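You operate a simulated robot arm through the tools that you are given. There is no shell and no other tool.

Carry out the task below with a simulated two-armed robot. There is one attempt and no reset: what you move stays moved.

Task
Roll the sail tight up to the blue mark and lock the winder.
Fine: brake lever on first; lock knob out, then in. Where these are worked on the way, their far stop is far enough and under half their travel is too little: lock knob.

It is judged by the outcome, as a careful person would: the job done as asked, and still so three seconds after it is handed in. It fails if anything else is knocked over, pushed out of place, dropped, spilled or broken.

Robot
Two 7-joint arms with fingered hands on one trunk that stands fixed in place. Base frame: the origin is at the foot of the trunk, x ahead of it, y to its left, z up. Units: mm, rad, N and s.
The left shoulder is at [90, 128, 1134], the right one opposite. Payload 5 kg a hand.
The tool frame of a hand sits at the grasp point between the pads (the TCP): z along the fingers, y along the line on which they close. The tips reach 37 mm beyond it. Largest opening 124 mm; the body of the gripper starts 43 mm behind the TCP. The gripper is a hand of 3 fingers: y runs from the thumb to the fingers, the wrist lies at [-21, -116, -203] in the tool frame, and closing takes about 1.5 s.
Orientation is that of the tool frame in the base frame, as a unit quaternion [w, x, y, z]. With the fingers straight down and the wrist toward the robot, the tool's x, y and z point along [0, 1, 0], [1, 0, 0] and [0, 0, -1] of the base frame.

Tools
- The arms move only by the tool play_rows. It takes "left_commands", "right_commands" or both (then of equal length, played together; a hand with none holds still); each is a list of rows, each a list of 7 numbers: the gripper command, from -1 (shut) to 1 (fully open), values between in proportion, then the shift along the tool's x, y, z in cm, then the turn, a rotation vector about the tool's x, y, z in rad. In form: [[hand, x, y, z, wx, wy, wz], ...]. A call has 1 to 20 rows; each row shifts and turns the commanded pose from where the row before left it, along the tool's axes as they then stand. Rows are played at 5 a second. More than 50 mm and 0.15 rad between two rows, or a gripper value outside its range, and nothing of the call is played. A pose out of reach is approached as far as the arm can. The call stops where the force on the tool passes 40 N (or 10 N more than at its start, if that is more) or the arm is blocked; 0.2 s more then pass. The fingers move at their own pace (about 45 mm/s each) and stop on an object; they squeeze with about 30 N. The grip force told is the motor's: it shows also when the fingers shut on nothing. Time passes only in rows, and 0.2 s behind the last, so rows that do not move let the fingers close. The reply holds the time, the measured pose of the TCP, the force on the tool along the base axes, the opening and the grip force, in the units named above and with some noise, with the torque about the TCP (base axes, N m) and any sound that the robot's microphone picked up.
- Cameras (640 x 400 px; columns grow to the right, rows downward): "scene" is now at [251.8, 0.8, 1323.8]; the picture's right is [0.04, -1.00, 0.00], its down [-0.38, -0.02, -0.92] and it looks along [0.92, 0.04, -0.38] (base axes); focal length 214 px, centre (320, 200). "left" rides on the left gripper at [-72, -104, -154] in its tool frame; the picture's right is [-0.83, -0.26, 0.49], its down [0.51, -0.72, 0.47] and it looks along [0.23, 0.64, 0.73] (tool axes); focal length 243 px, centre (320, 200). "right" rides on the right gripper at [72, -104, -154] in its tool frame; the picture's right is [-0.83, 0.26, -0.49], its down [-0.51, -0.72, 0.47] and it looks along [-0.23, 0.64, 0.73] (tool axes); focal length 243 px, centre (320, 200). There is no depth. A picture from a camera that has moved, and an enlarged one, comes with that camera's place and axes in the base frame and with its lens. The place of the scene camera against the robot may be out by one fixed shift of up to 12 mm in any direction.
- camera(camera): a new picture of that camera. The clock stands still meanwhile.
- raise_lower(by): slides the trunk up (or, below 0, down) by that many mm; the arms and the scene camera ride with it, the base frame stays. It gives what a move gives, with no picture.
- grasp_type(shape, hand): the hand has 3 fingers and takes this shape, open, in about a second: jaw (thumb against the fingers, like two jaws); tri (thumb and two fingers); tip (a fingertip pinch); poke (one finger out to press); point (the index stretched); flat (the hand flat); cup (the hand cupped); fist (a fist). The gripper value then closes the fingers along that shape, each until it touches; the sizes above hold for jaw. It gives what a move gives, with no picture.
- aim_head(pan, tilt): turns the head with the scene camera to pan (to the left, within 1.396 rad either way) and tilt (down, from -0.506 to 1.204), counted from straight ahead of the robot. It gives what a move gives.
- enlarge(camera, box): a new picture of the part [left, top, right, bottom] of that camera's present view, enlarged. The clock stands still meanwhile.
- hand_in(): hands the job in; it is judged then, once.

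Nothing tells you positions but the pictures and the camera data. Unless the task says otherwise, let go and move clear before handing in.

The tools are called after "Emit:" as a command line: name --argument value ..., lists and objects as JSON in quotes. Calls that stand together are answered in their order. play_rows: Moves the arms, as the interface text tells. Its arguments: {"type":"object","properties":{"left_commands":{"type":"array","items":{"type":"array","items":{"type":"number"}}},"right_commands":{"type":"array","items":{"type":"array","items":{"type":"number"}}}},"required":[]} The other tools are called the same way: raise_lower (by) slides the trunk up or down; grasp_type (shape, hand) gives the hand a shape; aim_head (pan, tilt) turns the head that bears the scene camera; camera (camera) takes a picture; enlarge (camera, box) takes an enlarged picture of a part of a camera's view; hand_in () hands the job in.

At the start:

```text
clock: 0.0
left_position: [734.2, 306.5, 1276.2]
left_ee_rot: [0.0, 0.707, 0.707, -0.001]
left_contact_force: [0.2, 1.1, 0.0]
left_torque: [0.02, 0.01, -0.02]
left_width: 123.7
left_grasp_force: 0.0
left_shape: jaw
right_position: [671.5, -175.2, 1338.3]
right_ee_rot: [0.0, 0.707, 0.707, 0.0]
right_contact_force: [0.5, 0.3, -1.4]
right_torque: [0.03, -0.01, 0.0]
right_width: 123.4
right_grasp_force: 0.0
right_shape: jaw
trunk travel left (down, up): [-325.0, 238.0]
head pan, tilt: [0.044, 0.394]
```

scene: 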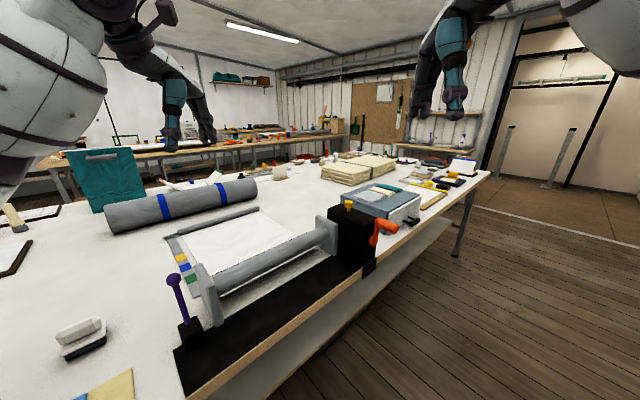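
right: 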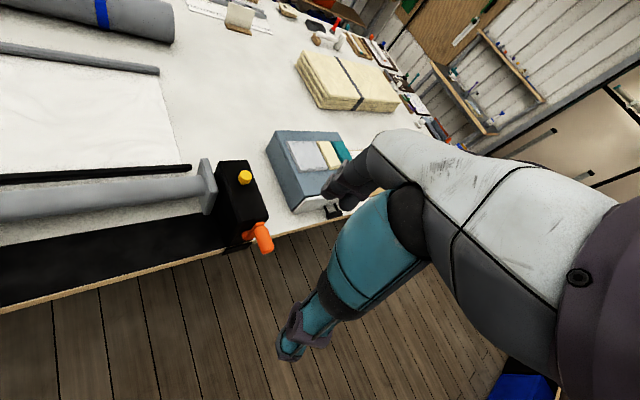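
left: 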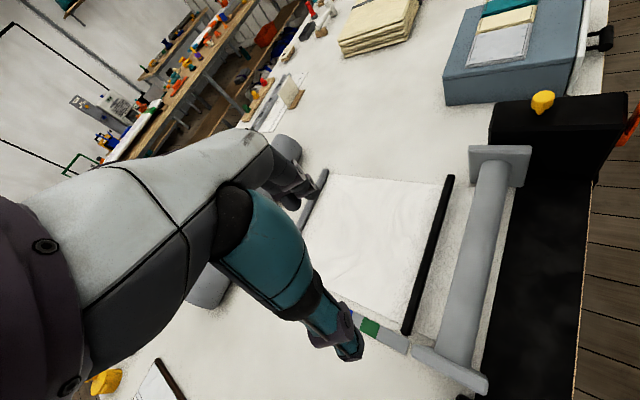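

I see a sail winder on the bench: a grey drum with a black box (yellow knob on top, orange crank on its right end), a purple lever at its left end, and a colored scale strip next to the sail. I'll look closer before moving anything.

Emit:
enlarge --camera "scene" --box '[150, 180, 310, 380]'

Emit:
enlarge --camera "scene" --box '[280, 180, 420, 290]'

Emit:
enlarge --camera "right" --box '[160, 120, 320, 270]'

Emit:
enlarge --camera "left" --box '[320, 60, 640, 400]'

```text
2.00 times, centred on (230, 280) of scene
camera zoom: at [251.8, 0.8, 1323.8], right [0.04, -1.0, 0.0], down [-0.38, -0.02, -0.92], along [0.92, 0.04, -0.38], focal length 429 px, centre (500, 40)
```

zoom: 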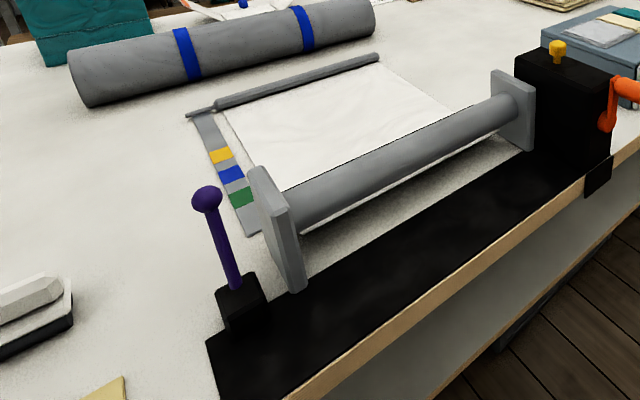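

```text
3.64 times, centred on (350, 235) of scene
camera zoom: at [251.8, 0.8, 1323.8], right [0.04, -1.0, 0.0], down [-0.38, -0.02, -0.92], along [0.92, 0.04, -0.38], focal length 780 px, centre (211, 73)
```

zoom: 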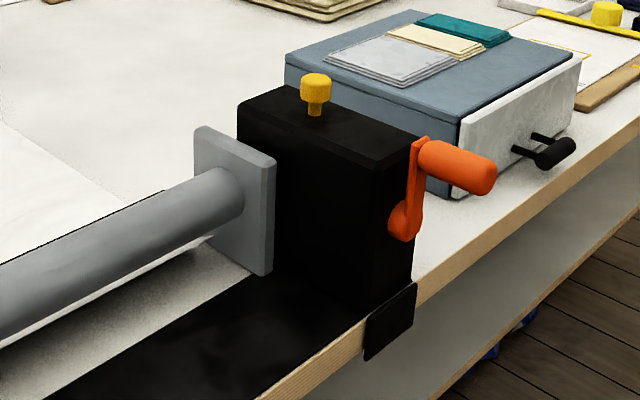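

```text
2.67 times, centred on (240, 195) of right
camera zoom: at [566.0, -103.1, 1493.1], right [0.26, -0.83, 0.49], down [-0.72, -0.51, -0.47], along [0.64, -0.23, -0.73], focal length 647 px, centre (533, 213)
```

zoom: 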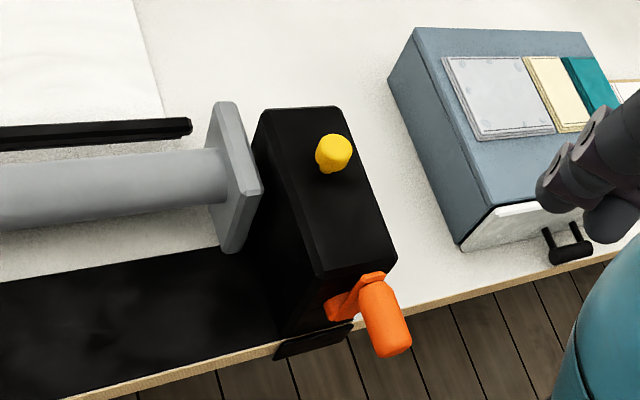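

```text
1.18 times, centred on (480, 230) of left
camera zoom: at [629.9, 233.4, 1430.4], right [-0.26, -0.83, -0.49], down [-0.72, 0.51, -0.47], along [0.64, 0.23, -0.73], focal length 285 px, centre (132, 165)
```

zoom: 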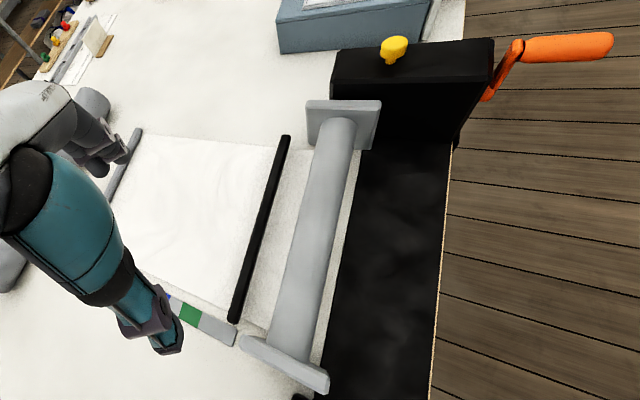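

The winder sits at about 45° to the robot; from triangulation the yellow knob is near (903,-65,1043) and the orange crank grip near (805,-170,1017). I'll zoom in on the lever, the scale and the knob to read their details.

Emit:
enlarge --camera "scene" --box '[150, 260, 230, 350]'

Emit:
enlarge --camera "scene" --box '[155, 200, 275, 305]'

Emit:
enlarge --camera "scene" --box '[320, 190, 410, 250]'

Emit:
aim_head --pan 0.3 --tilt 0.75

```text
4.44 times, centred on (190, 305) of scene
camera zoom: at [251.8, 0.8, 1323.8], right [0.04, -1.0, 0.0], down [-0.38, -0.02, -0.92], along [0.92, 0.04, -0.38], focal length 953 px, centre (898, -267)
```

zoom: 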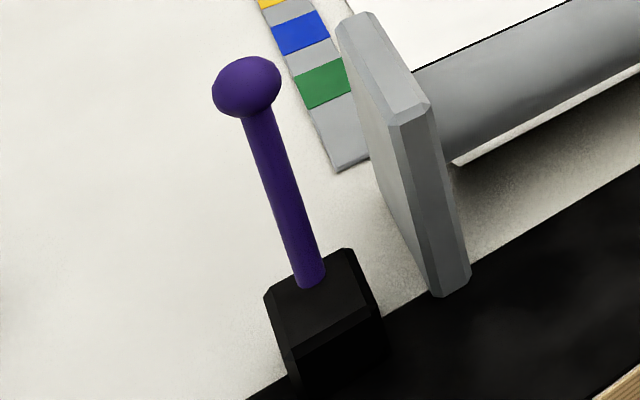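

```text
3.81 times, centred on (215, 252) of scene
camera zoom: at [251.8, 0.8, 1323.8], right [0.04, -1.0, 0.0], down [-0.38, -0.02, -0.92], along [0.92, 0.04, -0.38], focal length 817 px, centre (720, 0)
```

zoom: 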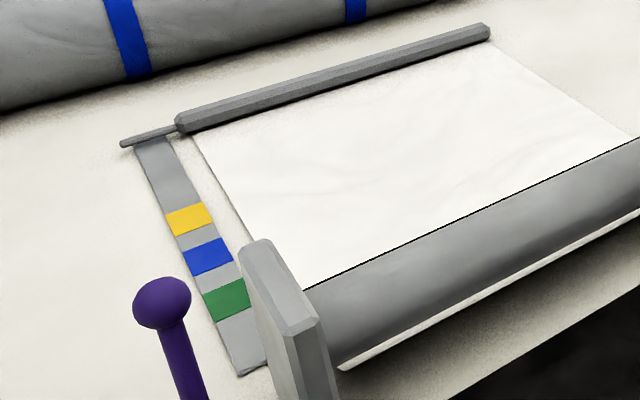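

```text
6.67 times, centred on (365, 220) of scene
camera zoom: at [251.8, 0.8, 1323.8], right [0.04, -1.0, 0.0], down [-0.38, -0.02, -0.92], along [0.92, 0.04, -0.38], focal length 1430 px, centre (20, 67)
```

zoom: 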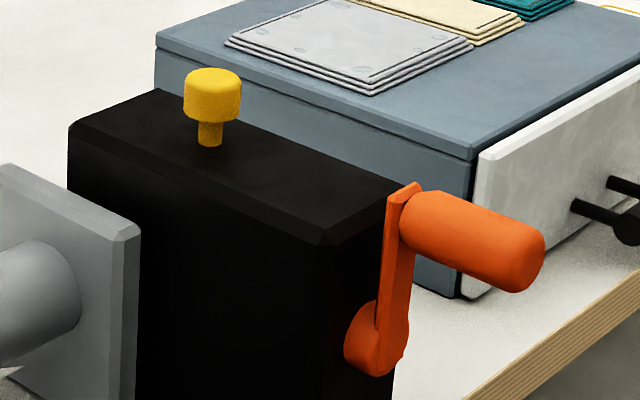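

```text
clock: 0.8
left_position: [734.6, 306.6, 1275.8]
left_ee_rot: [-0.001, 0.707, 0.707, 0.0]
left_contact_force: [0.0, -0.2, 0.2]
left_torque: [-0.02, -0.01, -0.01]
left_width: 123.6
left_grasp_force: 0.0
left_shape: jaw
right_position: [671.1, -175.5, 1338.3]
right_ee_rot: [0.001, 0.707, 0.707, 0.0]
right_contact_force: [-0.4, -0.2, 0.2]
right_torque: [0.06, 0.01, 0.02]
right_width: 123.5
right_grasp_force: 0.1
right_shape: jaw
trunk travel left (down, up): [-325.0, 238.0]
head pan, tilt: [0.3, 0.75]
```

Emit:
camera --camera "scene"

Emit:
play_rows --left_commands '[[1, 0, -4, 0, 0, 0, 0], [1, 0, -4, 0, 0, 0, 0], [1, 0, -4, 0, 0, 0, 0], [1, 0, -4, 0, 0, 0, 0], [1, 0, 0, 0, 0, 0, 0]]'

Emit:
camera --camera "left"

```text
taken
camera scene: at [238.4, 21.3, 1292.2], right [0.3, -0.96, 0.0], down [-0.65, -0.2, -0.73], along [0.7, 0.22, -0.68], focal length 214 px, centre (320, 200)
```

scene: 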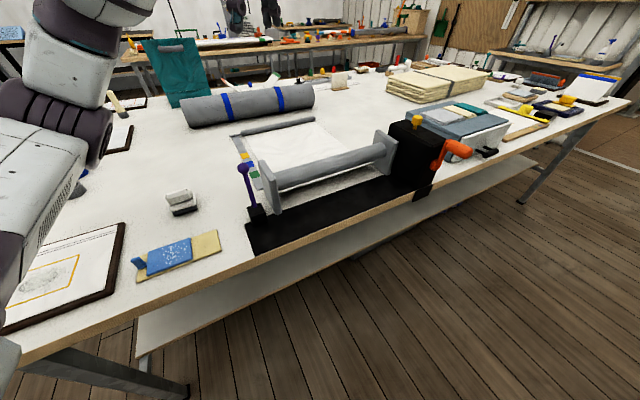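

```text
clock: 2.0
left_position: [574.4, 306.0, 1273.8]
left_ee_rot: [0.0, 0.707, 0.708, 0.0]
left_contact_force: [0.2, -0.1, -0.5]
left_torque: [0.03, 0.04, -0.01]
left_width: 123.8
left_grasp_force: 0.0
left_shape: jaw
right_position: [671.3, -176.4, 1337.3]
right_ee_rot: [0.0, 0.707, 0.707, 0.0]
right_contact_force: [0.3, -0.1, -0.6]
right_torque: [-0.03, 0.05, -0.01]
right_width: 123.7
right_grasp_force: 0.1
right_shape: jaw
trunk travel left (down, up): [-325.0, 238.0]
head pan, tilt: [0.3, 0.75]
```

```text
taken
camera left: at [469.5, 233.0, 1429.0], right [-0.26, -0.83, -0.49], down [-0.72, 0.51, -0.47], along [0.64, 0.23, -0.73], focal length 243 px, centre (320, 200)
```

left: 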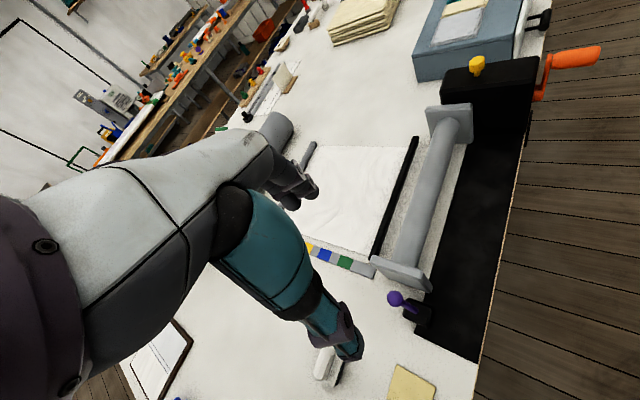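

Emit:
enlarge --camera "left" --box '[300, 220, 460, 340]'

Emit:
enlarge --camera "scene" --box '[200, 120, 340, 240]'

Emit:
enlarge --camera "left" --box '[280, 100, 480, 300]'

```text
3.33 times, centred on (380, 280) of left
camera zoom: at [469.5, 233.0, 1429.0], right [-0.26, -0.83, -0.49], down [-0.72, 0.51, -0.47], along [0.64, 0.23, -0.73], focal length 809 px, centre (120, -67)
```

zoom: 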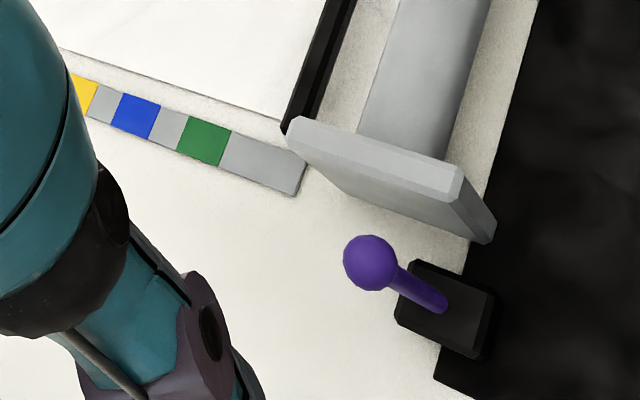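

```text
3.33 times, centred on (270, 180) of scene
camera zoom: at [239.8, 21.1, 1291.8], right [0.3, -0.96, 0.0], down [-0.65, -0.2, -0.73], along [0.7, 0.22, -0.68], focal length 715 px, centre (487, 267)
```

zoom: 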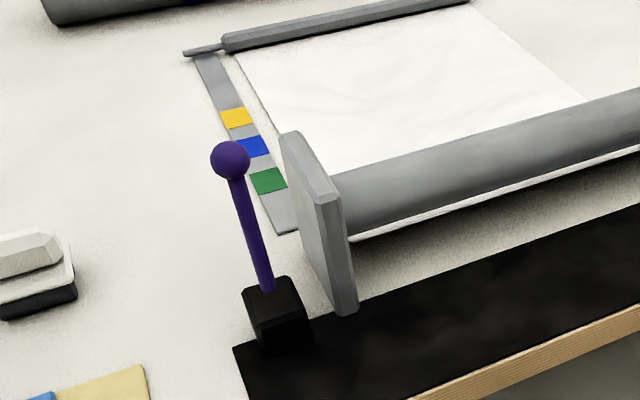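

```text
2.00 times, centred on (380, 200) of left
camera zoom: at [469.5, 233.0, 1429.0], right [-0.26, -0.83, -0.49], down [-0.72, 0.51, -0.47], along [0.64, 0.23, -0.73], focal length 485 px, centre (200, 200)
```

zoom: 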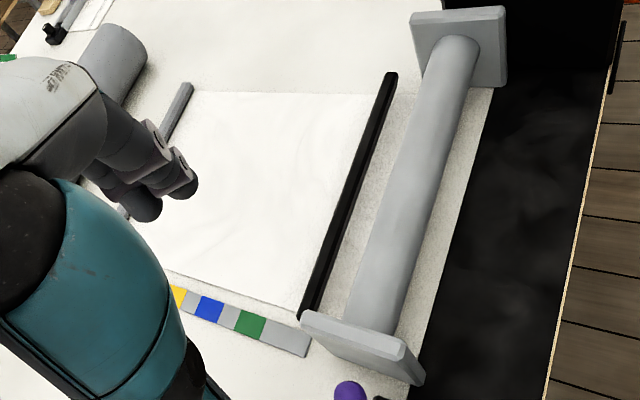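

The brake lever ball is around (571,304,1018), with its base near (566,299,900), so it stands almost upright. I'll zoom in on the lever, its base and the scale before choosing how to push it.

Emit:
enlarge --camera "scene" --box '[225, 155, 285, 230]'

Emit:
enlarge --camera "left" --box '[375, 280, 445, 330]'

Emit:
enlarge --camera "scene" --box '[225, 115, 325, 195]'

Emit:
enlarge --camera "scene" --box '[380, 105, 480, 205]'

```text
5.33 times, centred on (255, 192) of scene
camera zoom: at [239.8, 21.1, 1291.8], right [0.3, -0.96, 0.0], down [-0.65, -0.2, -0.73], along [0.7, 0.22, -0.68], focal length 1144 px, centre (667, 240)
```

zoom: 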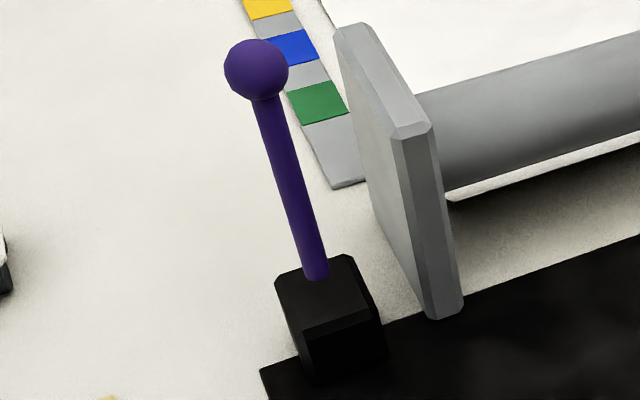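

```text
8.00 times, centred on (410, 305) of left
camera zoom: at [469.5, 233.0, 1429.0], right [-0.26, -0.83, -0.49], down [-0.72, 0.51, -0.47], along [0.64, 0.23, -0.73], focal length 1941 px, centre (-400, -640)
```

zoom: 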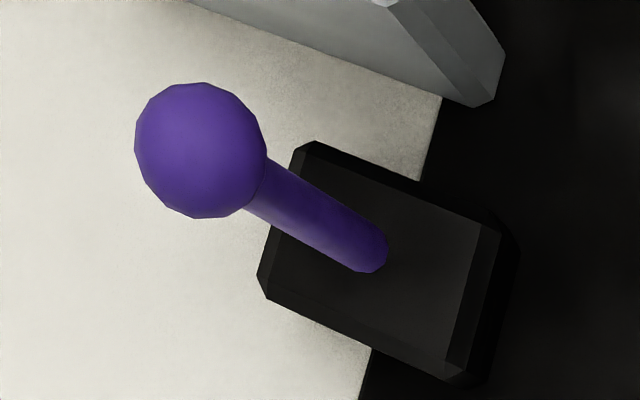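

```text
5.00 times, centred on (275, 155) of scene
camera zoom: at [239.8, 21.1, 1291.8], right [0.3, -0.96, 0.0], down [-0.65, -0.2, -0.73], along [0.7, 0.22, -0.68], focal length 1072 px, centre (545, 425)
```

zoom: 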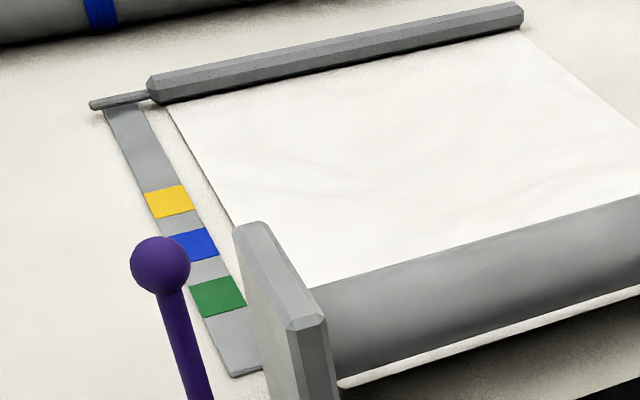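

```text
4.00 times, centred on (430, 155) of scene
camera zoom: at [239.8, 21.1, 1291.8], right [0.3, -0.96, 0.0], down [-0.65, -0.2, -0.73], along [0.7, 0.22, -0.68], focal length 858 px, centre (-120, 380)
```

zoom: 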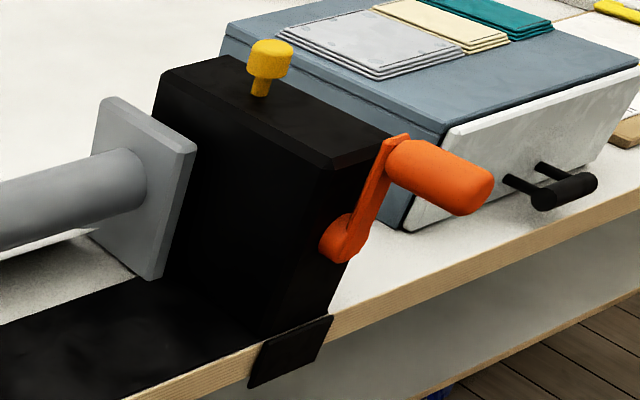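

The lever stands near-upright on a base that is longer across the drum axis, so it probably swings across that axis. I'll turn the left hand so it closes along that swing direction, and lower it partway over the ball.

Emit:
play_rows --left_commands '[[1, 0, 0, 0, 0, 0, -0.134], [1, 0, 0, 0, 0, 0, -0.134], [1, 0, 0, 0, 0, 0, -0.134], [1, 0, 0, 0, 0, 0, -0.134], [1, 0, 0, 0, 0, 0, -0.134], [1, 0, 0, 0, 0, 0, -0.13], [1, 0, 0, 3, 0, 0, 0], [1, 0, 0, 3, 0, 0, 0], [1, 0, 0, 3, 0, 0, 0], [1, 0, 0, 3, 0, 0, 0], [1, 0, 0, 0, 0, 0, 0]]'

Emit:
camera --camera "left"

Emit:
camera --camera "scene"

```text
clock: 4.4
left_position: [580.9, 304.4, 1149.4]
left_ee_rot: [0.001, 0.375, 0.927, 0.001]
left_contact_force: [-0.8, 0.5, -0.2]
left_torque: [0.03, 0.01, -0.02]
left_width: 123.7
left_grasp_force: 0.1
left_shape: jaw
left hand out of reach, approached as far as the arm can: row 6
right_position: [670.2, -176.4, 1339.8]
right_ee_rot: [0.001, 0.708, 0.707, 0.0]
right_contact_force: [0.3, -0.2, -0.3]
right_torque: [0.03, 0.0, -0.04]
right_width: 123.5
right_grasp_force: 0.0
right_shape: jaw
trunk travel left (down, up): [-325.0, 238.0]
head pan, tilt: [0.3, 0.75]
```

```text
taken
camera left: at [559.0, 178.6, 1303.2], right [0.41, -0.77, -0.49], down [-0.87, -0.17, -0.47], along [0.28, 0.62, -0.73], focal length 243 px, centre (320, 200)
```

left: 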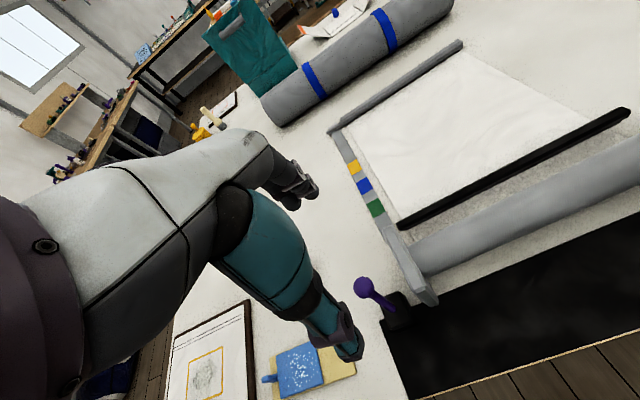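

```text
taken
camera scene: at [237.7, 20.7, 1292.4], right [0.3, -0.96, 0.0], down [-0.65, -0.2, -0.73], along [0.7, 0.22, -0.68], focal length 214 px, centre (320, 200)
```

scene: 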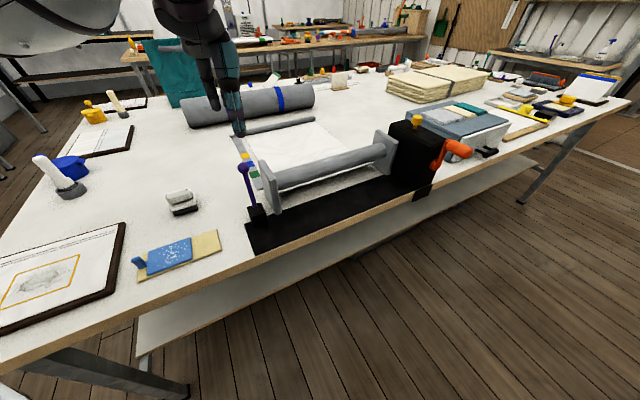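

Emit:
enlarge --camera "left" --box '[335, 260, 435, 345]'

Emit:
enlarge --camera "left" --box '[310, 110, 430, 260]'

```text
4.71 times, centred on (385, 302) of left
camera zoom: at [559.0, 178.6, 1303.2], right [0.41, -0.77, -0.49], down [-0.87, -0.17, -0.47], along [0.28, 0.62, -0.73], focal length 1142 px, centre (14, -282)
```

zoom: 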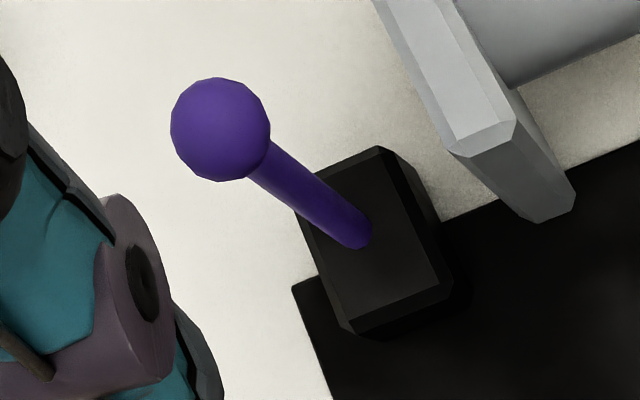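

```text
2.67 times, centred on (370, 185) of left
camera zoom: at [559.0, 178.6, 1303.2], right [0.41, -0.77, -0.49], down [-0.87, -0.17, -0.47], along [0.28, 0.62, -0.73], focal length 647 px, centre (187, 240)
```

zoom: 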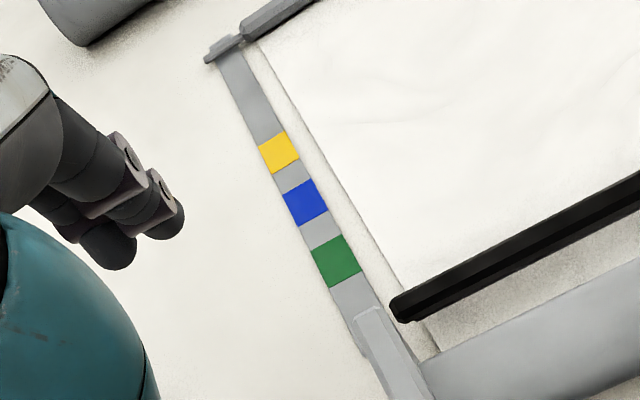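

The ball is confirmed at about (572,302,1016) from two left-camera views. I'll centre the hand over it and lower so the fingers straddle the ball.

Emit:
play_rows --left_commands '[[1, 0.49, -0.77, 0, 0, 0, 0], [1, 0, 0, 3, 0, 0, 0], [1, 0, 0, 3, 0, 0, 0], [1, 0, 0, 3, 0, 0, 0], [1, 0, 0, 2, 0, 0, 0], [1, 0, 0, 1.3, 0, 0, 0], [1, 0, 0, 0, 0, 0, 0]]'

Emit:
camera --camera "left"

Emit:
enlarge --camera "scene" --box '[190, 100, 350, 240]'

```text
clock: 6.0
left_position: [571.9, 303.7, 1026.0]
left_ee_rot: [-0.001, 0.375, 0.927, 0.0]
left_contact_force: [-0.1, 0.0, -0.1]
left_torque: [0.03, 0.01, -0.02]
left_width: 123.8
left_grasp_force: 0.1
left_shape: jaw
right_position: [671.2, -175.2, 1339.5]
right_ee_rot: [0.0, 0.707, 0.707, 0.0]
right_contact_force: [0.5, 0.1, 0.1]
right_torque: [-0.01, 0.0, -0.02]
right_width: 123.8
right_grasp_force: 0.1
right_shape: jaw
trunk travel left (down, up): [-325.0, 238.0]
head pan, tilt: [0.3, 0.75]
```

```text
taken
camera left: at [551.1, 178.0, 1180.4], right [0.41, -0.77, -0.49], down [-0.87, -0.17, -0.47], along [0.28, 0.62, -0.73], focal length 243 px, centre (320, 200)
```

left: 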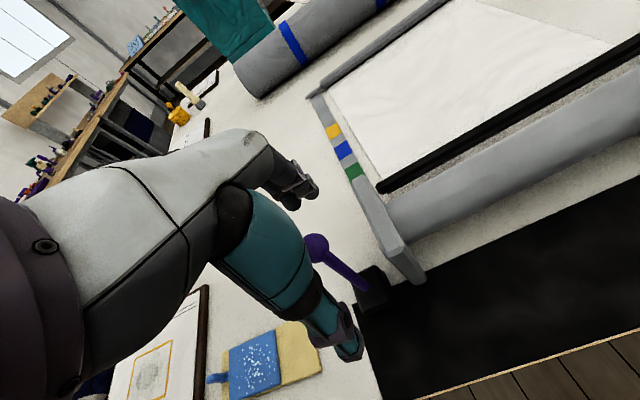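

```text
2.86 times, centred on (270, 170) of scene
camera zoom: at [238.2, 21.2, 1292.2], right [0.3, -0.96, 0.0], down [-0.65, -0.2, -0.73], along [0.7, 0.22, -0.68], focal length 613 px, centre (463, 286)
```

zoom: 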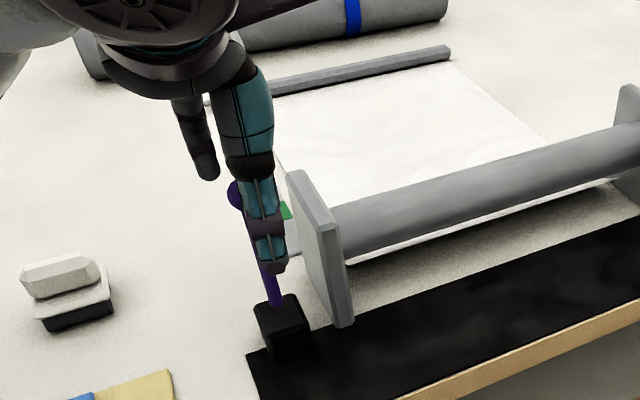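

The fingers straddle the ball. I'll close them to a loose cage around it, then try a short push away from the robot to see which way it gives.

Emit:
play_rows --left_commands '[[-0.45, -0.3, 0, 0.3, 0, 0, 0], [-0.45, 0, 0, 0, 0, 0, 0], [-0.45, 0, 0, 0, 0, 0, 0], [-0.45, 0, 0, 0, 0, 0, 0], [-0.45, 0, 0, 0, 0, 0, 0], [-0.45, 0, 0, 0, 0, 0, 0], [-0.45, 0, 0, 0, 0, 0, 0]]'

Emit:
enlarge --camera "left" --box '[260, 150, 420, 350]'

Emit:
enlarge --camera "scene" --box '[210, 130, 310, 220]'

```text
clock: 7.6
left_position: [576.9, 301.6, 1024.5]
left_ee_rot: [0.0, 0.375, 0.927, 0.0]
left_contact_force: [-0.2, -1.1, -0.8]
left_torque: [0.01, 0.0, 0.03]
left_width: 34.3
left_grasp_force: 0.0
left_shape: jaw
right_position: [670.2, -175.9, 1337.9]
right_ee_rot: [-0.001, 0.707, 0.707, 0.001]
right_contact_force: [0.1, 0.0, 0.5]
right_torque: [-0.02, -0.03, -0.01]
right_width: 123.6
right_grasp_force: 0.1
right_shape: jaw
trunk travel left (down, up): [-325.0, 238.0]
head pan, tilt: [0.3, 0.75]
```

```text
2.00 times, centred on (340, 250) of left
camera zoom: at [554.0, 175.5, 1177.7], right [0.41, -0.77, -0.49], down [-0.87, -0.17, -0.47], along [0.28, 0.62, -0.73], focal length 485 px, centre (280, 100)
```

zoom: 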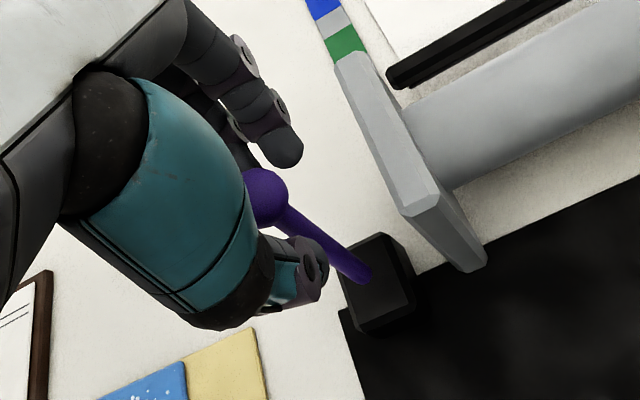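

```text
4.44 times, centred on (260, 175) of scene
camera zoom: at [238.3, 21.3, 1292.2], right [0.3, -0.96, 0.0], down [-0.65, -0.2, -0.73], along [0.7, 0.22, -0.68], focal length 953 px, centre (587, 311)
```

zoom: 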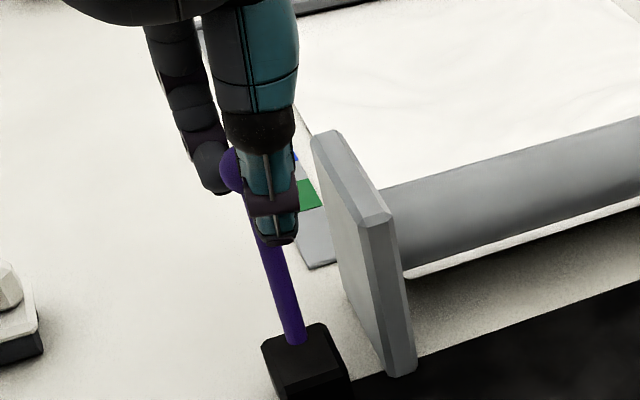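

The ball is caged between thumb and fingers. Now a short test push away from the robot (tool +y).

Emit:
play_rows --left_commands '[[-0.45, 0, 0.4, 0, 0, 0, 0], [-0.45, 0, 0.4, 0, 0, 0, 0], [-0.45, 0, 0.4, 0, 0, 0, 0], [-0.45, 0, 0, 0, 0, 0, 0]]'

Emit:
enlarge --camera "left" --box '[260, 150, 420, 350]'

Emit:
enlarge --camera "scene" --box '[210, 130, 310, 220]'

```text
clock: 8.6
left_position: [584.4, 310.0, 1024.7]
left_ee_rot: [0.001, 0.375, 0.927, 0.0]
left_contact_force: [-1.3, -1.5, -0.8]
left_torque: [-0.01, 0.01, 0.0]
left_width: 34.6
left_grasp_force: 0.0
left_shape: jaw
right_position: [670.4, -175.7, 1337.2]
right_ee_rot: [-0.001, 0.707, 0.707, 0.0]
right_contact_force: [-0.3, -0.2, 0.4]
right_torque: [-0.01, -0.01, 0.0]
right_width: 123.5
right_grasp_force: 0.0
right_shape: jaw
trunk travel left (down, up): [-325.0, 238.0]
head pan, tilt: [0.3, 0.75]
```

```text
2.00 times, centred on (340, 250) of left
camera zoom: at [562.3, 184.0, 1177.6], right [0.41, -0.77, -0.49], down [-0.87, -0.17, -0.47], along [0.28, 0.62, -0.73], focal length 485 px, centre (280, 100)
```

zoom: 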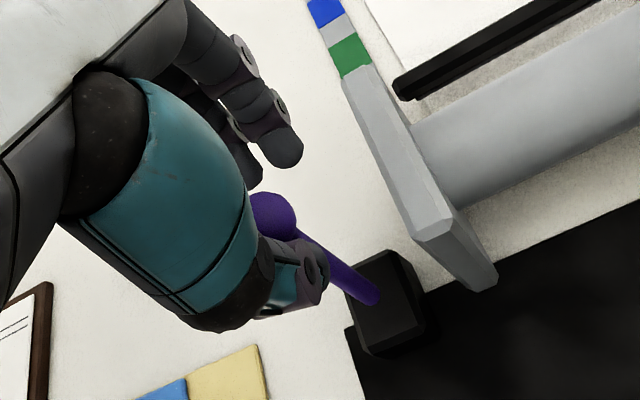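

```text
4.44 times, centred on (260, 175) of scene
camera zoom: at [238.2, 21.1, 1292.2], right [0.3, -0.96, 0.0], down [-0.65, -0.2, -0.73], along [0.7, 0.22, -0.68], focal length 953 px, centre (587, 311)
```

zoom: 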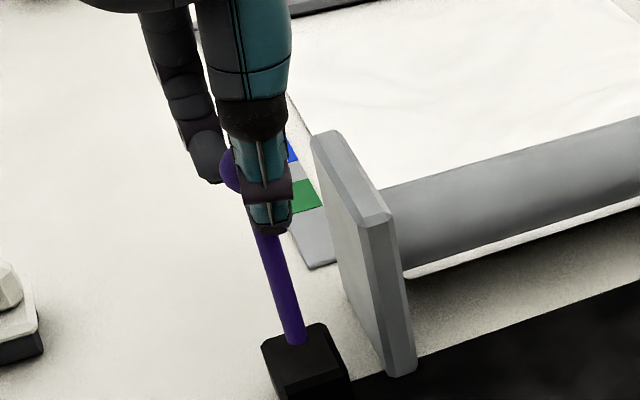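

Emit:
play_rows --left_commands '[[-0.45, 0, 0.4, 0, 0, 0, 0], [-0.45, 0, 0.4, 0, 0, 0, 0], [-0.45, 0, 0.4, 0, 0, 0, 0], [-0.45, 0, 0, 0, 0, 0, 0]]'

Emit:
enlarge --camera "left" --box '[260, 150, 420, 350]'

Emit:
enlarge --camera "scene" --box '[210, 130, 310, 220]'

```text
clock: 9.6
left_position: [591.4, 317.0, 1023.5]
left_ee_rot: [0.0, 0.376, 0.927, 0.0]
left_contact_force: [-8.1, -8.8, 1.8]
left_torque: [-0.19, 0.16, 0.04]
left_width: 39.4
left_grasp_force: 0.0
left_shape: jaw
right_position: [670.6, -177.3, 1339.3]
right_ee_rot: [0.0, 0.707, 0.707, 0.001]
right_contact_force: [0.5, 0.1, 0.4]
right_torque: [-0.01, -0.05, 0.01]
right_width: 123.5
right_grasp_force: 0.0
right_shape: jaw
trunk travel left (down, up): [-325.0, 238.0]
head pan, tilt: [0.3, 0.75]
```

```text
2.00 times, centred on (340, 250) of left
camera zoom: at [569.3, 191.4, 1178.3], right [0.41, -0.77, -0.49], down [-0.87, -0.16, -0.47], along [0.28, 0.62, -0.73], focal length 485 px, centre (280, 100)
```

zoom: 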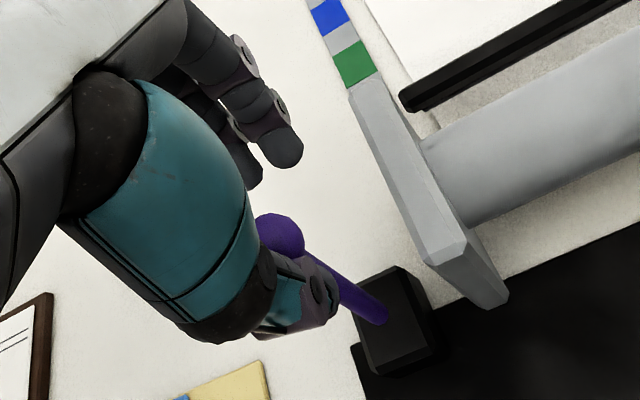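

```text
4.44 times, centred on (260, 175) of scene
camera zoom: at [237.2, 20.0, 1292.4], right [0.3, -0.96, 0.0], down [-0.65, -0.2, -0.73], along [0.7, 0.22, -0.68], focal length 953 px, centre (587, 311)
```

zoom: 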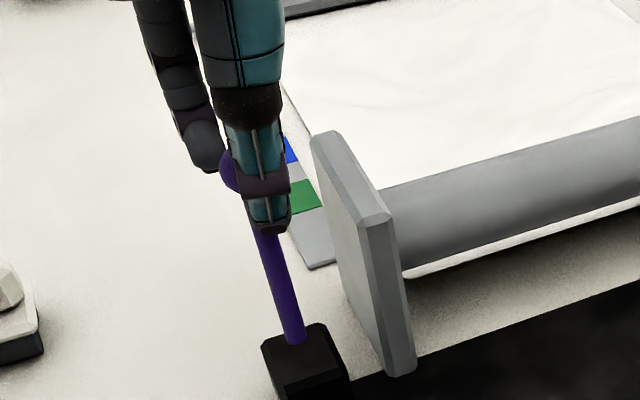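

The lever does not give that way (force built to 12 N with no motion), so that side is its stop. I'll back off and pull it toward the robot instead.

Emit:
play_rows --left_commands '[[-0.45, 0, -0.7, 0, 0, 0, 0], [-0.45, 0, -0.7, 0, 0, 0, 0], [-0.45, 0, -0.6, 0, 0, 0, 0], [-0.45, 0, -0.5, 0, 0, 0, 0], [-0.45, 0, -0.5, 0, 0, 0, 0], [-0.45, 0, -0.5, 0, 0, 0, 0], [-0.45, 0, -0.5, 0, 0, 0, 0], [-0.45, 0, 0, 0, 0, 0, 0]]'

Emit:
enlarge --camera "left" --box '[260, 150, 420, 350]'

Emit:
enlarge --camera "scene" --box '[210, 130, 310, 220]'

```text
clock: 11.4
left_position: [564.2, 291.0, 1023.8]
left_ee_rot: [0.0, 0.375, 0.927, 0.0]
left_contact_force: [0.8, 0.4, -0.9]
left_torque: [0.04, 0.01, 0.01]
left_width: 34.3
left_grasp_force: 0.0
left_shape: jaw
right_position: [671.1, -175.1, 1339.2]
right_ee_rot: [0.0, 0.707, 0.707, 0.0]
right_contact_force: [-0.1, -0.6, -0.1]
right_torque: [0.03, 0.0, 0.01]
right_width: 123.7
right_grasp_force: 0.1
right_shape: jaw
trunk travel left (down, up): [-325.0, 238.0]
head pan, tilt: [0.3, 0.75]
```

```text
2.00 times, centred on (340, 250) of left
camera zoom: at [542.6, 164.1, 1177.2], right [0.41, -0.77, -0.49], down [-0.87, -0.17, -0.47], along [0.28, 0.62, -0.73], focal length 485 px, centre (280, 100)
```

zoom: 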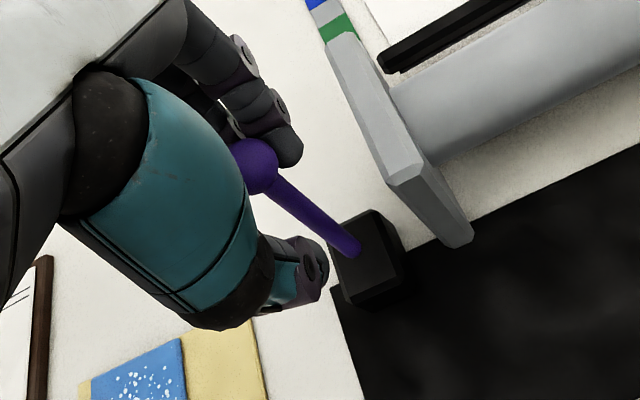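

```text
4.44 times, centred on (260, 175) of scene
camera zoom: at [238.4, 21.4, 1292.2], right [0.3, -0.96, 0.0], down [-0.65, -0.2, -0.73], along [0.7, 0.22, -0.68], focal length 953 px, centre (587, 311)
```

zoom: 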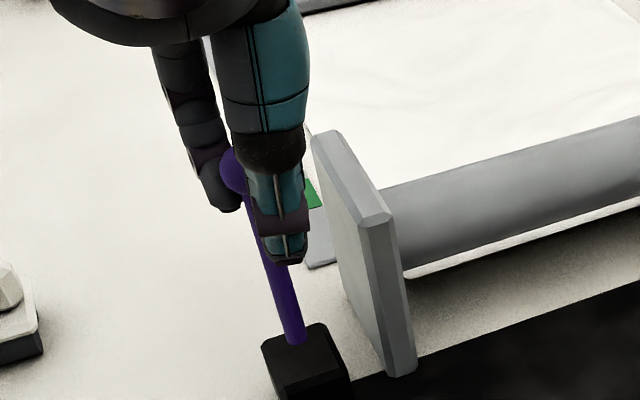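

Fingers are now touching the ball from its far side. I'll pull 16 mm toward the robot and check for motion.

Emit:
play_rows --left_commands '[[-0.45, 0, -0.4, 0, 0, 0, 0], [-0.45, 0, -0.4, 0, 0, 0, 0], [-0.45, 0, -0.4, 0, 0, 0, 0], [-0.45, 0, -0.4, 0, 0, 0, 0], [-0.45, 0, 0, 0, 0, 0, 0]]'

Emit:
enlarge --camera "left" --box '[260, 150, 420, 350]'

Emit:
enlarge --camera "scene" --box '[210, 130, 310, 220]'

```text
clock: 12.6
left_position: [553.4, 279.3, 1023.8]
left_ee_rot: [-0.001, 0.376, 0.927, -0.001]
left_contact_force: [1.0, 0.0, -0.4]
left_torque: [0.02, -0.05, -0.01]
left_width: 34.4
left_grasp_force: 0.0
left_shape: jaw
right_position: [670.9, -176.2, 1338.8]
right_ee_rot: [0.0, 0.707, 0.707, 0.0]
right_contact_force: [0.8, -0.1, -0.3]
right_torque: [-0.03, 0.01, 0.0]
right_width: 123.6
right_grasp_force: 0.1
right_shape: jaw
trunk travel left (down, up): [-325.0, 238.0]
head pan, tilt: [0.3, 0.75]
```

```text
2.00 times, centred on (340, 250) of left
camera zoom: at [531.3, 152.9, 1177.4], right [0.41, -0.77, -0.49], down [-0.87, -0.17, -0.47], along [0.28, 0.62, -0.73], focal length 485 px, centre (280, 100)
```

zoom: 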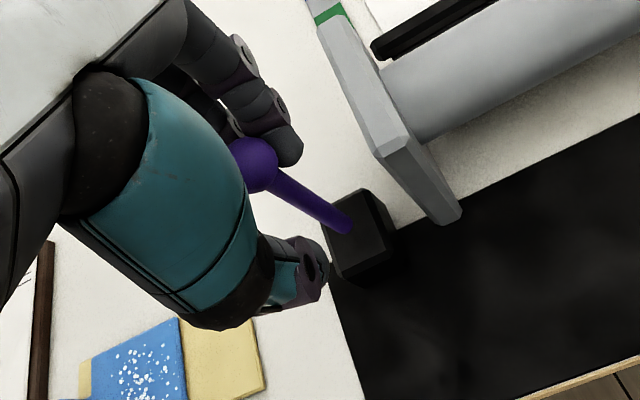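

```text
4.44 times, centred on (260, 175) of scene
camera zoom: at [238.5, 21.4, 1292.1], right [0.3, -0.96, 0.0], down [-0.65, -0.2, -0.73], along [0.7, 0.22, -0.68], focal length 953 px, centre (587, 311)
```

zoom: 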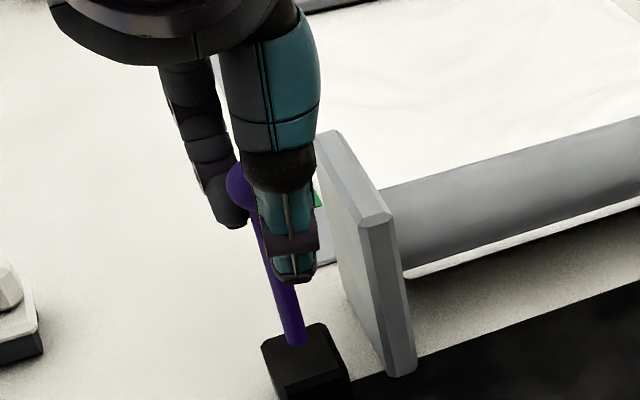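

The lever swings freely toward the robot with little force. I'll keep pulling it along its arc toward the far stop.

Emit:
play_rows --left_commands '[[-0.45, 0, -0.8, 0.1, 0, 0, 0], [-0.45, 0, -0.8, 0.15, 0, 0, 0], [-0.45, 0, -0.8, 0.2, 0, 0, 0], [-0.45, 0, -0.8, 0.28, 0, 0, 0], [-0.45, 0, 0, 0, 0, 0, 0]]'

Emit:
camera --camera "left"

Emit:
enlarge --camera "scene" --box '[210, 130, 310, 220]'

```text
clock: 13.8
left_position: [530.7, 255.5, 1016.4]
left_ee_rot: [0.0, 0.376, 0.927, 0.0]
left_contact_force: [-0.2, 1.5, 1.1]
left_torque: [0.04, 0.0, 0.01]
left_width: 34.1
left_grasp_force: 0.2
left_shape: jaw
right_position: [670.9, -175.0, 1337.9]
right_ee_rot: [0.0, 0.707, 0.707, 0.0]
right_contact_force: [0.3, -0.5, 0.9]
right_torque: [0.02, -0.01, 0.0]
right_width: 123.5
right_grasp_force: 0.0
right_shape: jaw
trunk travel left (down, up): [-325.0, 238.0]
head pan, tilt: [0.3, 0.75]
```

```text
taken
camera left: at [508.9, 130.0, 1170.1], right [0.41, -0.77, -0.49], down [-0.87, -0.17, -0.47], along [0.28, 0.62, -0.73], focal length 243 px, centre (320, 200)
```

left: 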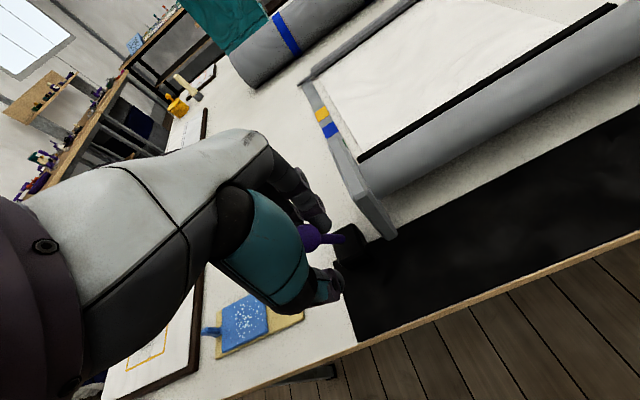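

```text
4.44 times, centred on (260, 175) of scene
camera zoom: at [238.3, 21.5, 1292.2], right [0.3, -0.96, 0.0], down [-0.65, -0.2, -0.73], along [0.7, 0.22, -0.68], focal length 953 px, centre (587, 311)
```

zoom: 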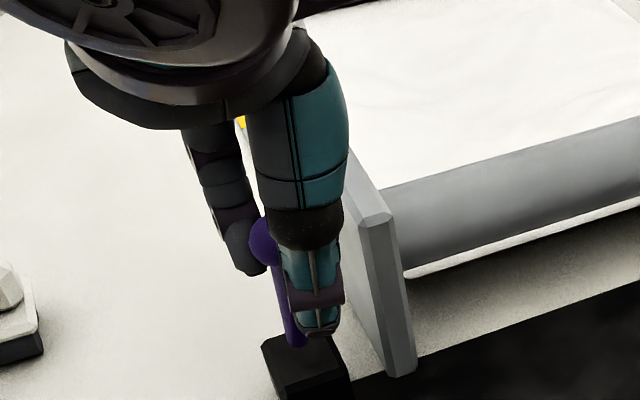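

Emit:
play_rows --left_commands '[[-0.45, 0, -0.8, 0.35, 0, 0, 0], [-0.45, 0, -0.8, 0.42, 0, 0, 0], [-0.45, 0, -0.8, 0.5, 0, 0, 0], [-0.45, 0, -0.8, 0.6, 0, 0, 0], [-0.45, 0, 0, 0, 0, 0, 0]]'

Emit:
camera --camera "left"

Emit:
enlarge --camera "scene" --box '[210, 130, 310, 220]'

```text
clock: 15.0
left_position: [531.4, 230.1, 1001.9]
left_ee_rot: [0.0, 0.375, 0.927, 0.0]
left_contact_force: [0.5, -0.1, -0.7]
left_torque: [0.04, -0.01, 0.02]
left_width: 34.3
left_grasp_force: 0.0
left_shape: jaw
left hand out of reach, approached as far as the arm can: row 1, 2, 3, 4
right_position: [671.0, -175.3, 1338.1]
right_ee_rot: [0.0, 0.707, 0.707, 0.0]
right_contact_force: [-0.1, -0.4, 0.3]
right_torque: [-0.01, 0.02, -0.01]
right_width: 123.5
right_grasp_force: 0.0
right_shape: jaw
trunk travel left (down, up): [-325.0, 238.0]
head pan, tilt: [0.3, 0.75]
```

```text
taken
camera left: at [509.5, 104.3, 1156.2], right [0.41, -0.77, -0.49], down [-0.87, -0.17, -0.47], along [0.28, 0.62, -0.73], focal length 243 px, centre (320, 200)
```

left: 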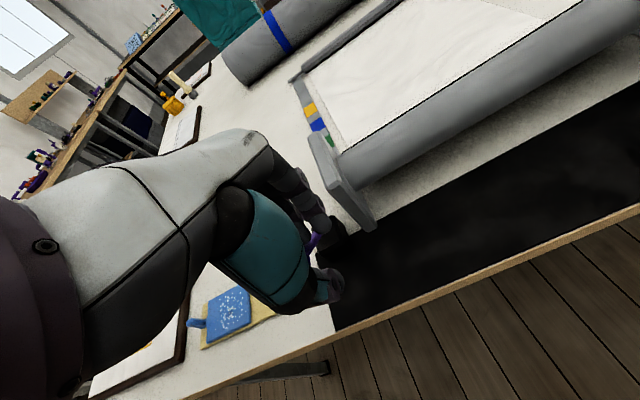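

```text
4.44 times, centred on (260, 175) of scene
camera zoom: at [238.7, 21.1, 1292.1], right [0.3, -0.96, 0.0], down [-0.65, -0.2, -0.73], along [0.7, 0.22, -0.68], focal length 953 px, centre (587, 311)
```

zoom: 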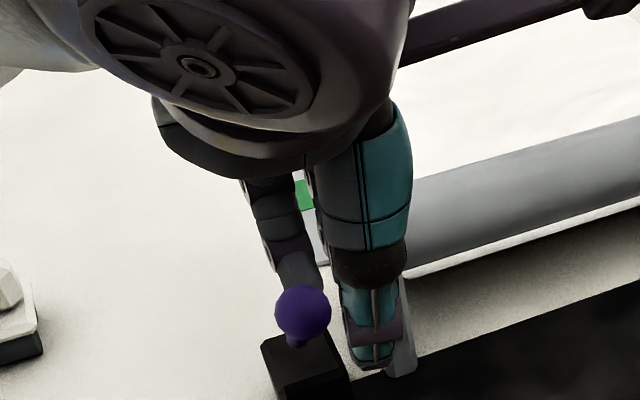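

The lever has swung roughly 40° toward the robot, but the left arm is at its near reach limit there. I'll look closely at the lever before continuing.

Emit:
enlarge --camera "scene" --box '[220, 165, 290, 225]'

Emit:
enlarge --camera "left" --box '[270, 180, 380, 310]'

Emit:
camera --camera "right"

```text
6.67 times, centred on (255, 195) of scene
camera zoom: at [238.7, 21.1, 1292.1], right [0.3, -0.96, 0.0], down [-0.65, -0.2, -0.73], along [0.7, 0.22, -0.68], focal length 1430 px, centre (753, 233)
```

zoom: 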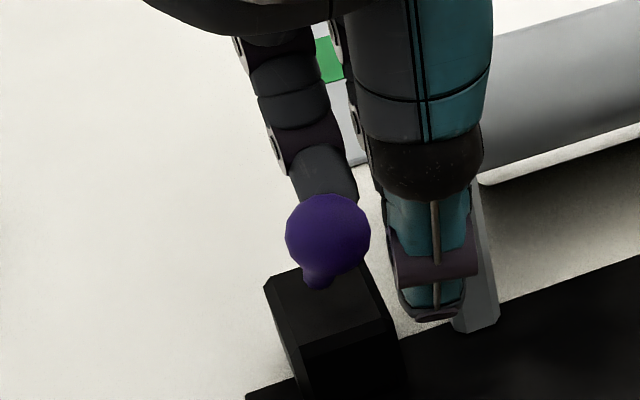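

```text
3.08 times, centred on (325, 245) of left
camera zoom: at [509.5, 104.3, 1156.2], right [0.41, -0.77, -0.49], down [-0.87, -0.17, -0.47], along [0.28, 0.62, -0.73], focal length 746 px, centre (305, 62)
```

zoom: 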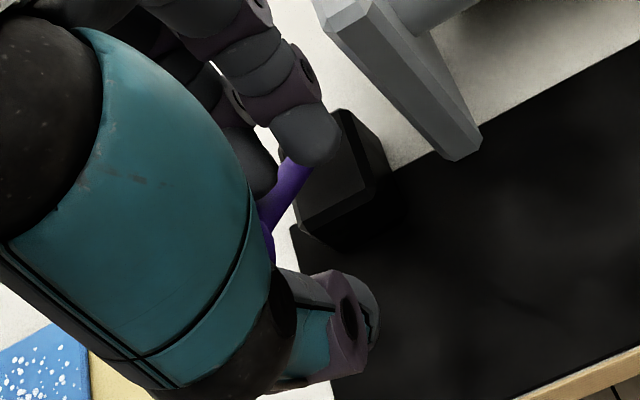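

```text
taken
camera right: at [566.3, -103.4, 1493.0], right [0.26, -0.83, 0.49], down [-0.72, -0.51, -0.47], along [0.64, -0.23, -0.73], focal length 243 px, centre (320, 200)
```

right: 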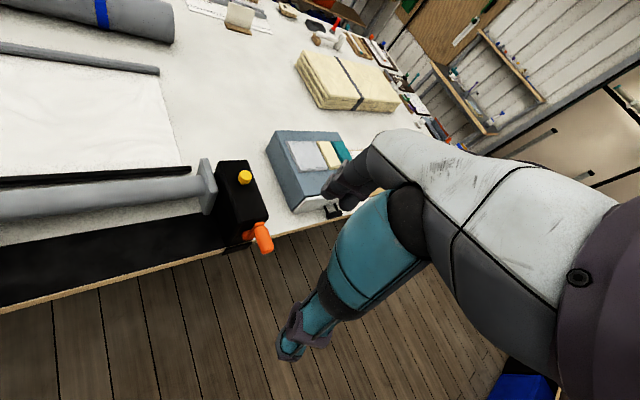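

The lever is well tilted, held by one finger. I'll open the hand, lift clear, and check whether the lever stays before regrasping in an orientation with more near reach.

Emit:
play_rows --left_commands '[[0.6, 0, 0, 0, 0, 0, 0], [0.6, 0, 0, 0, 0, 0, 0], [0.6, 0, 0, 0, 0, 0, 0], [0.6, 0, 0, 0, 0, 0, 0], [0.6, 0, 0, 0, 0, 0, 0], [0.6, 0, 0, -4, 0, 0, 0], [0.6, 0, 0, -4, 0, 0, 0], [0.6, 0, 0, -4, 0, 0, 0], [0.6, 0, 0, 0, 0, 0, 0]]'

Emit:
camera --camera "scene"

Emit:
enlarge --camera "left" --box '[270, 180, 430, 310]'

Emit:
enlarge --camera "scene" --box '[220, 165, 290, 225]'

```text
clock: 17.0
left_position: [528.7, 230.1, 1122.8]
left_ee_rot: [0.0, 0.376, 0.927, 0.0]
left_contact_force: [0.2, 0.0, 0.9]
left_torque: [0.0, 0.02, -0.01]
left_width: 98.8
left_grasp_force: 0.1
left_shape: jaw
right_position: [670.7, -174.9, 1338.5]
right_ee_rot: [0.0, 0.707, 0.707, 0.0]
right_contact_force: [0.6, 0.0, 0.3]
right_torque: [-0.05, 0.01, -0.01]
right_width: 123.5
right_grasp_force: 0.0
right_shape: jaw
trunk travel left (down, up): [-325.0, 238.0]
head pan, tilt: [0.3, 0.75]
```

```text
taken
camera scene: at [238.8, 21.7, 1292.0], right [0.3, -0.96, 0.0], down [-0.65, -0.2, -0.73], along [0.7, 0.22, -0.68], focal length 214 px, centre (320, 200)
```

scene: 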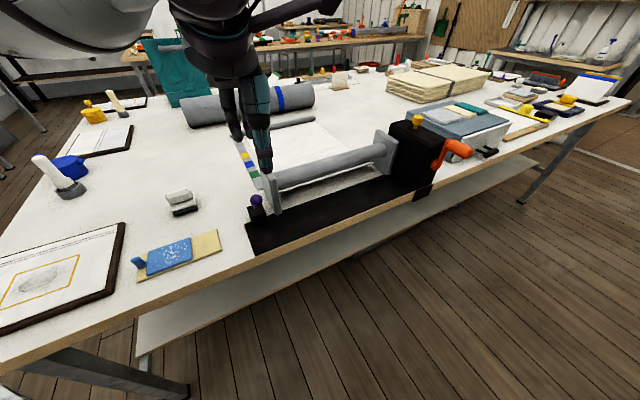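

```text
3.08 times, centred on (350, 245) of left
camera zoom: at [508.0, 105.0, 1276.6], right [0.41, -0.77, -0.49], down [-0.87, -0.17, -0.47], along [0.28, 0.62, -0.73], focal length 746 px, centre (228, 62)
```

zoom: 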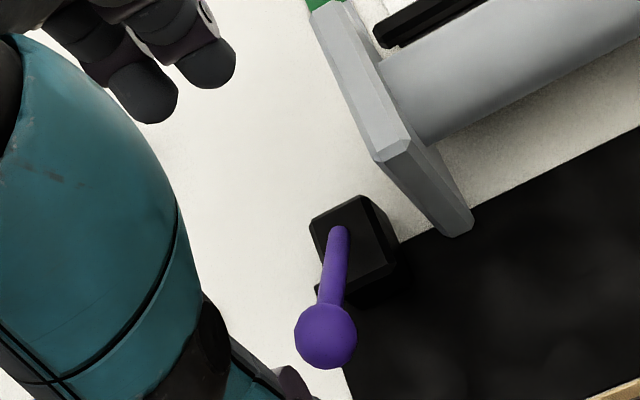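

```text
6.67 times, centred on (255, 195) of scene
camera zoom: at [238.8, 21.7, 1292.0], right [0.3, -0.96, 0.0], down [-0.65, -0.2, -0.73], along [0.7, 0.22, -0.68], focal length 1430 px, centre (753, 233)
```

zoom: 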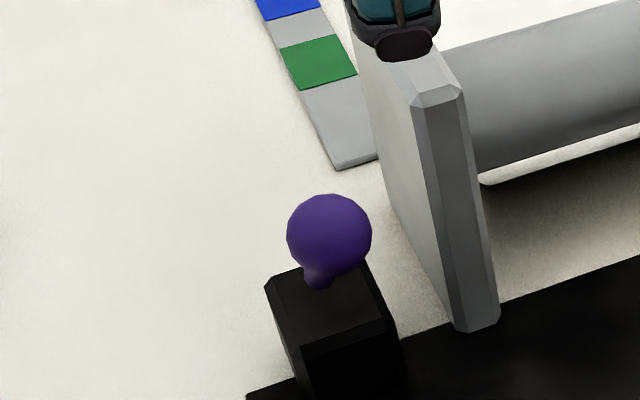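

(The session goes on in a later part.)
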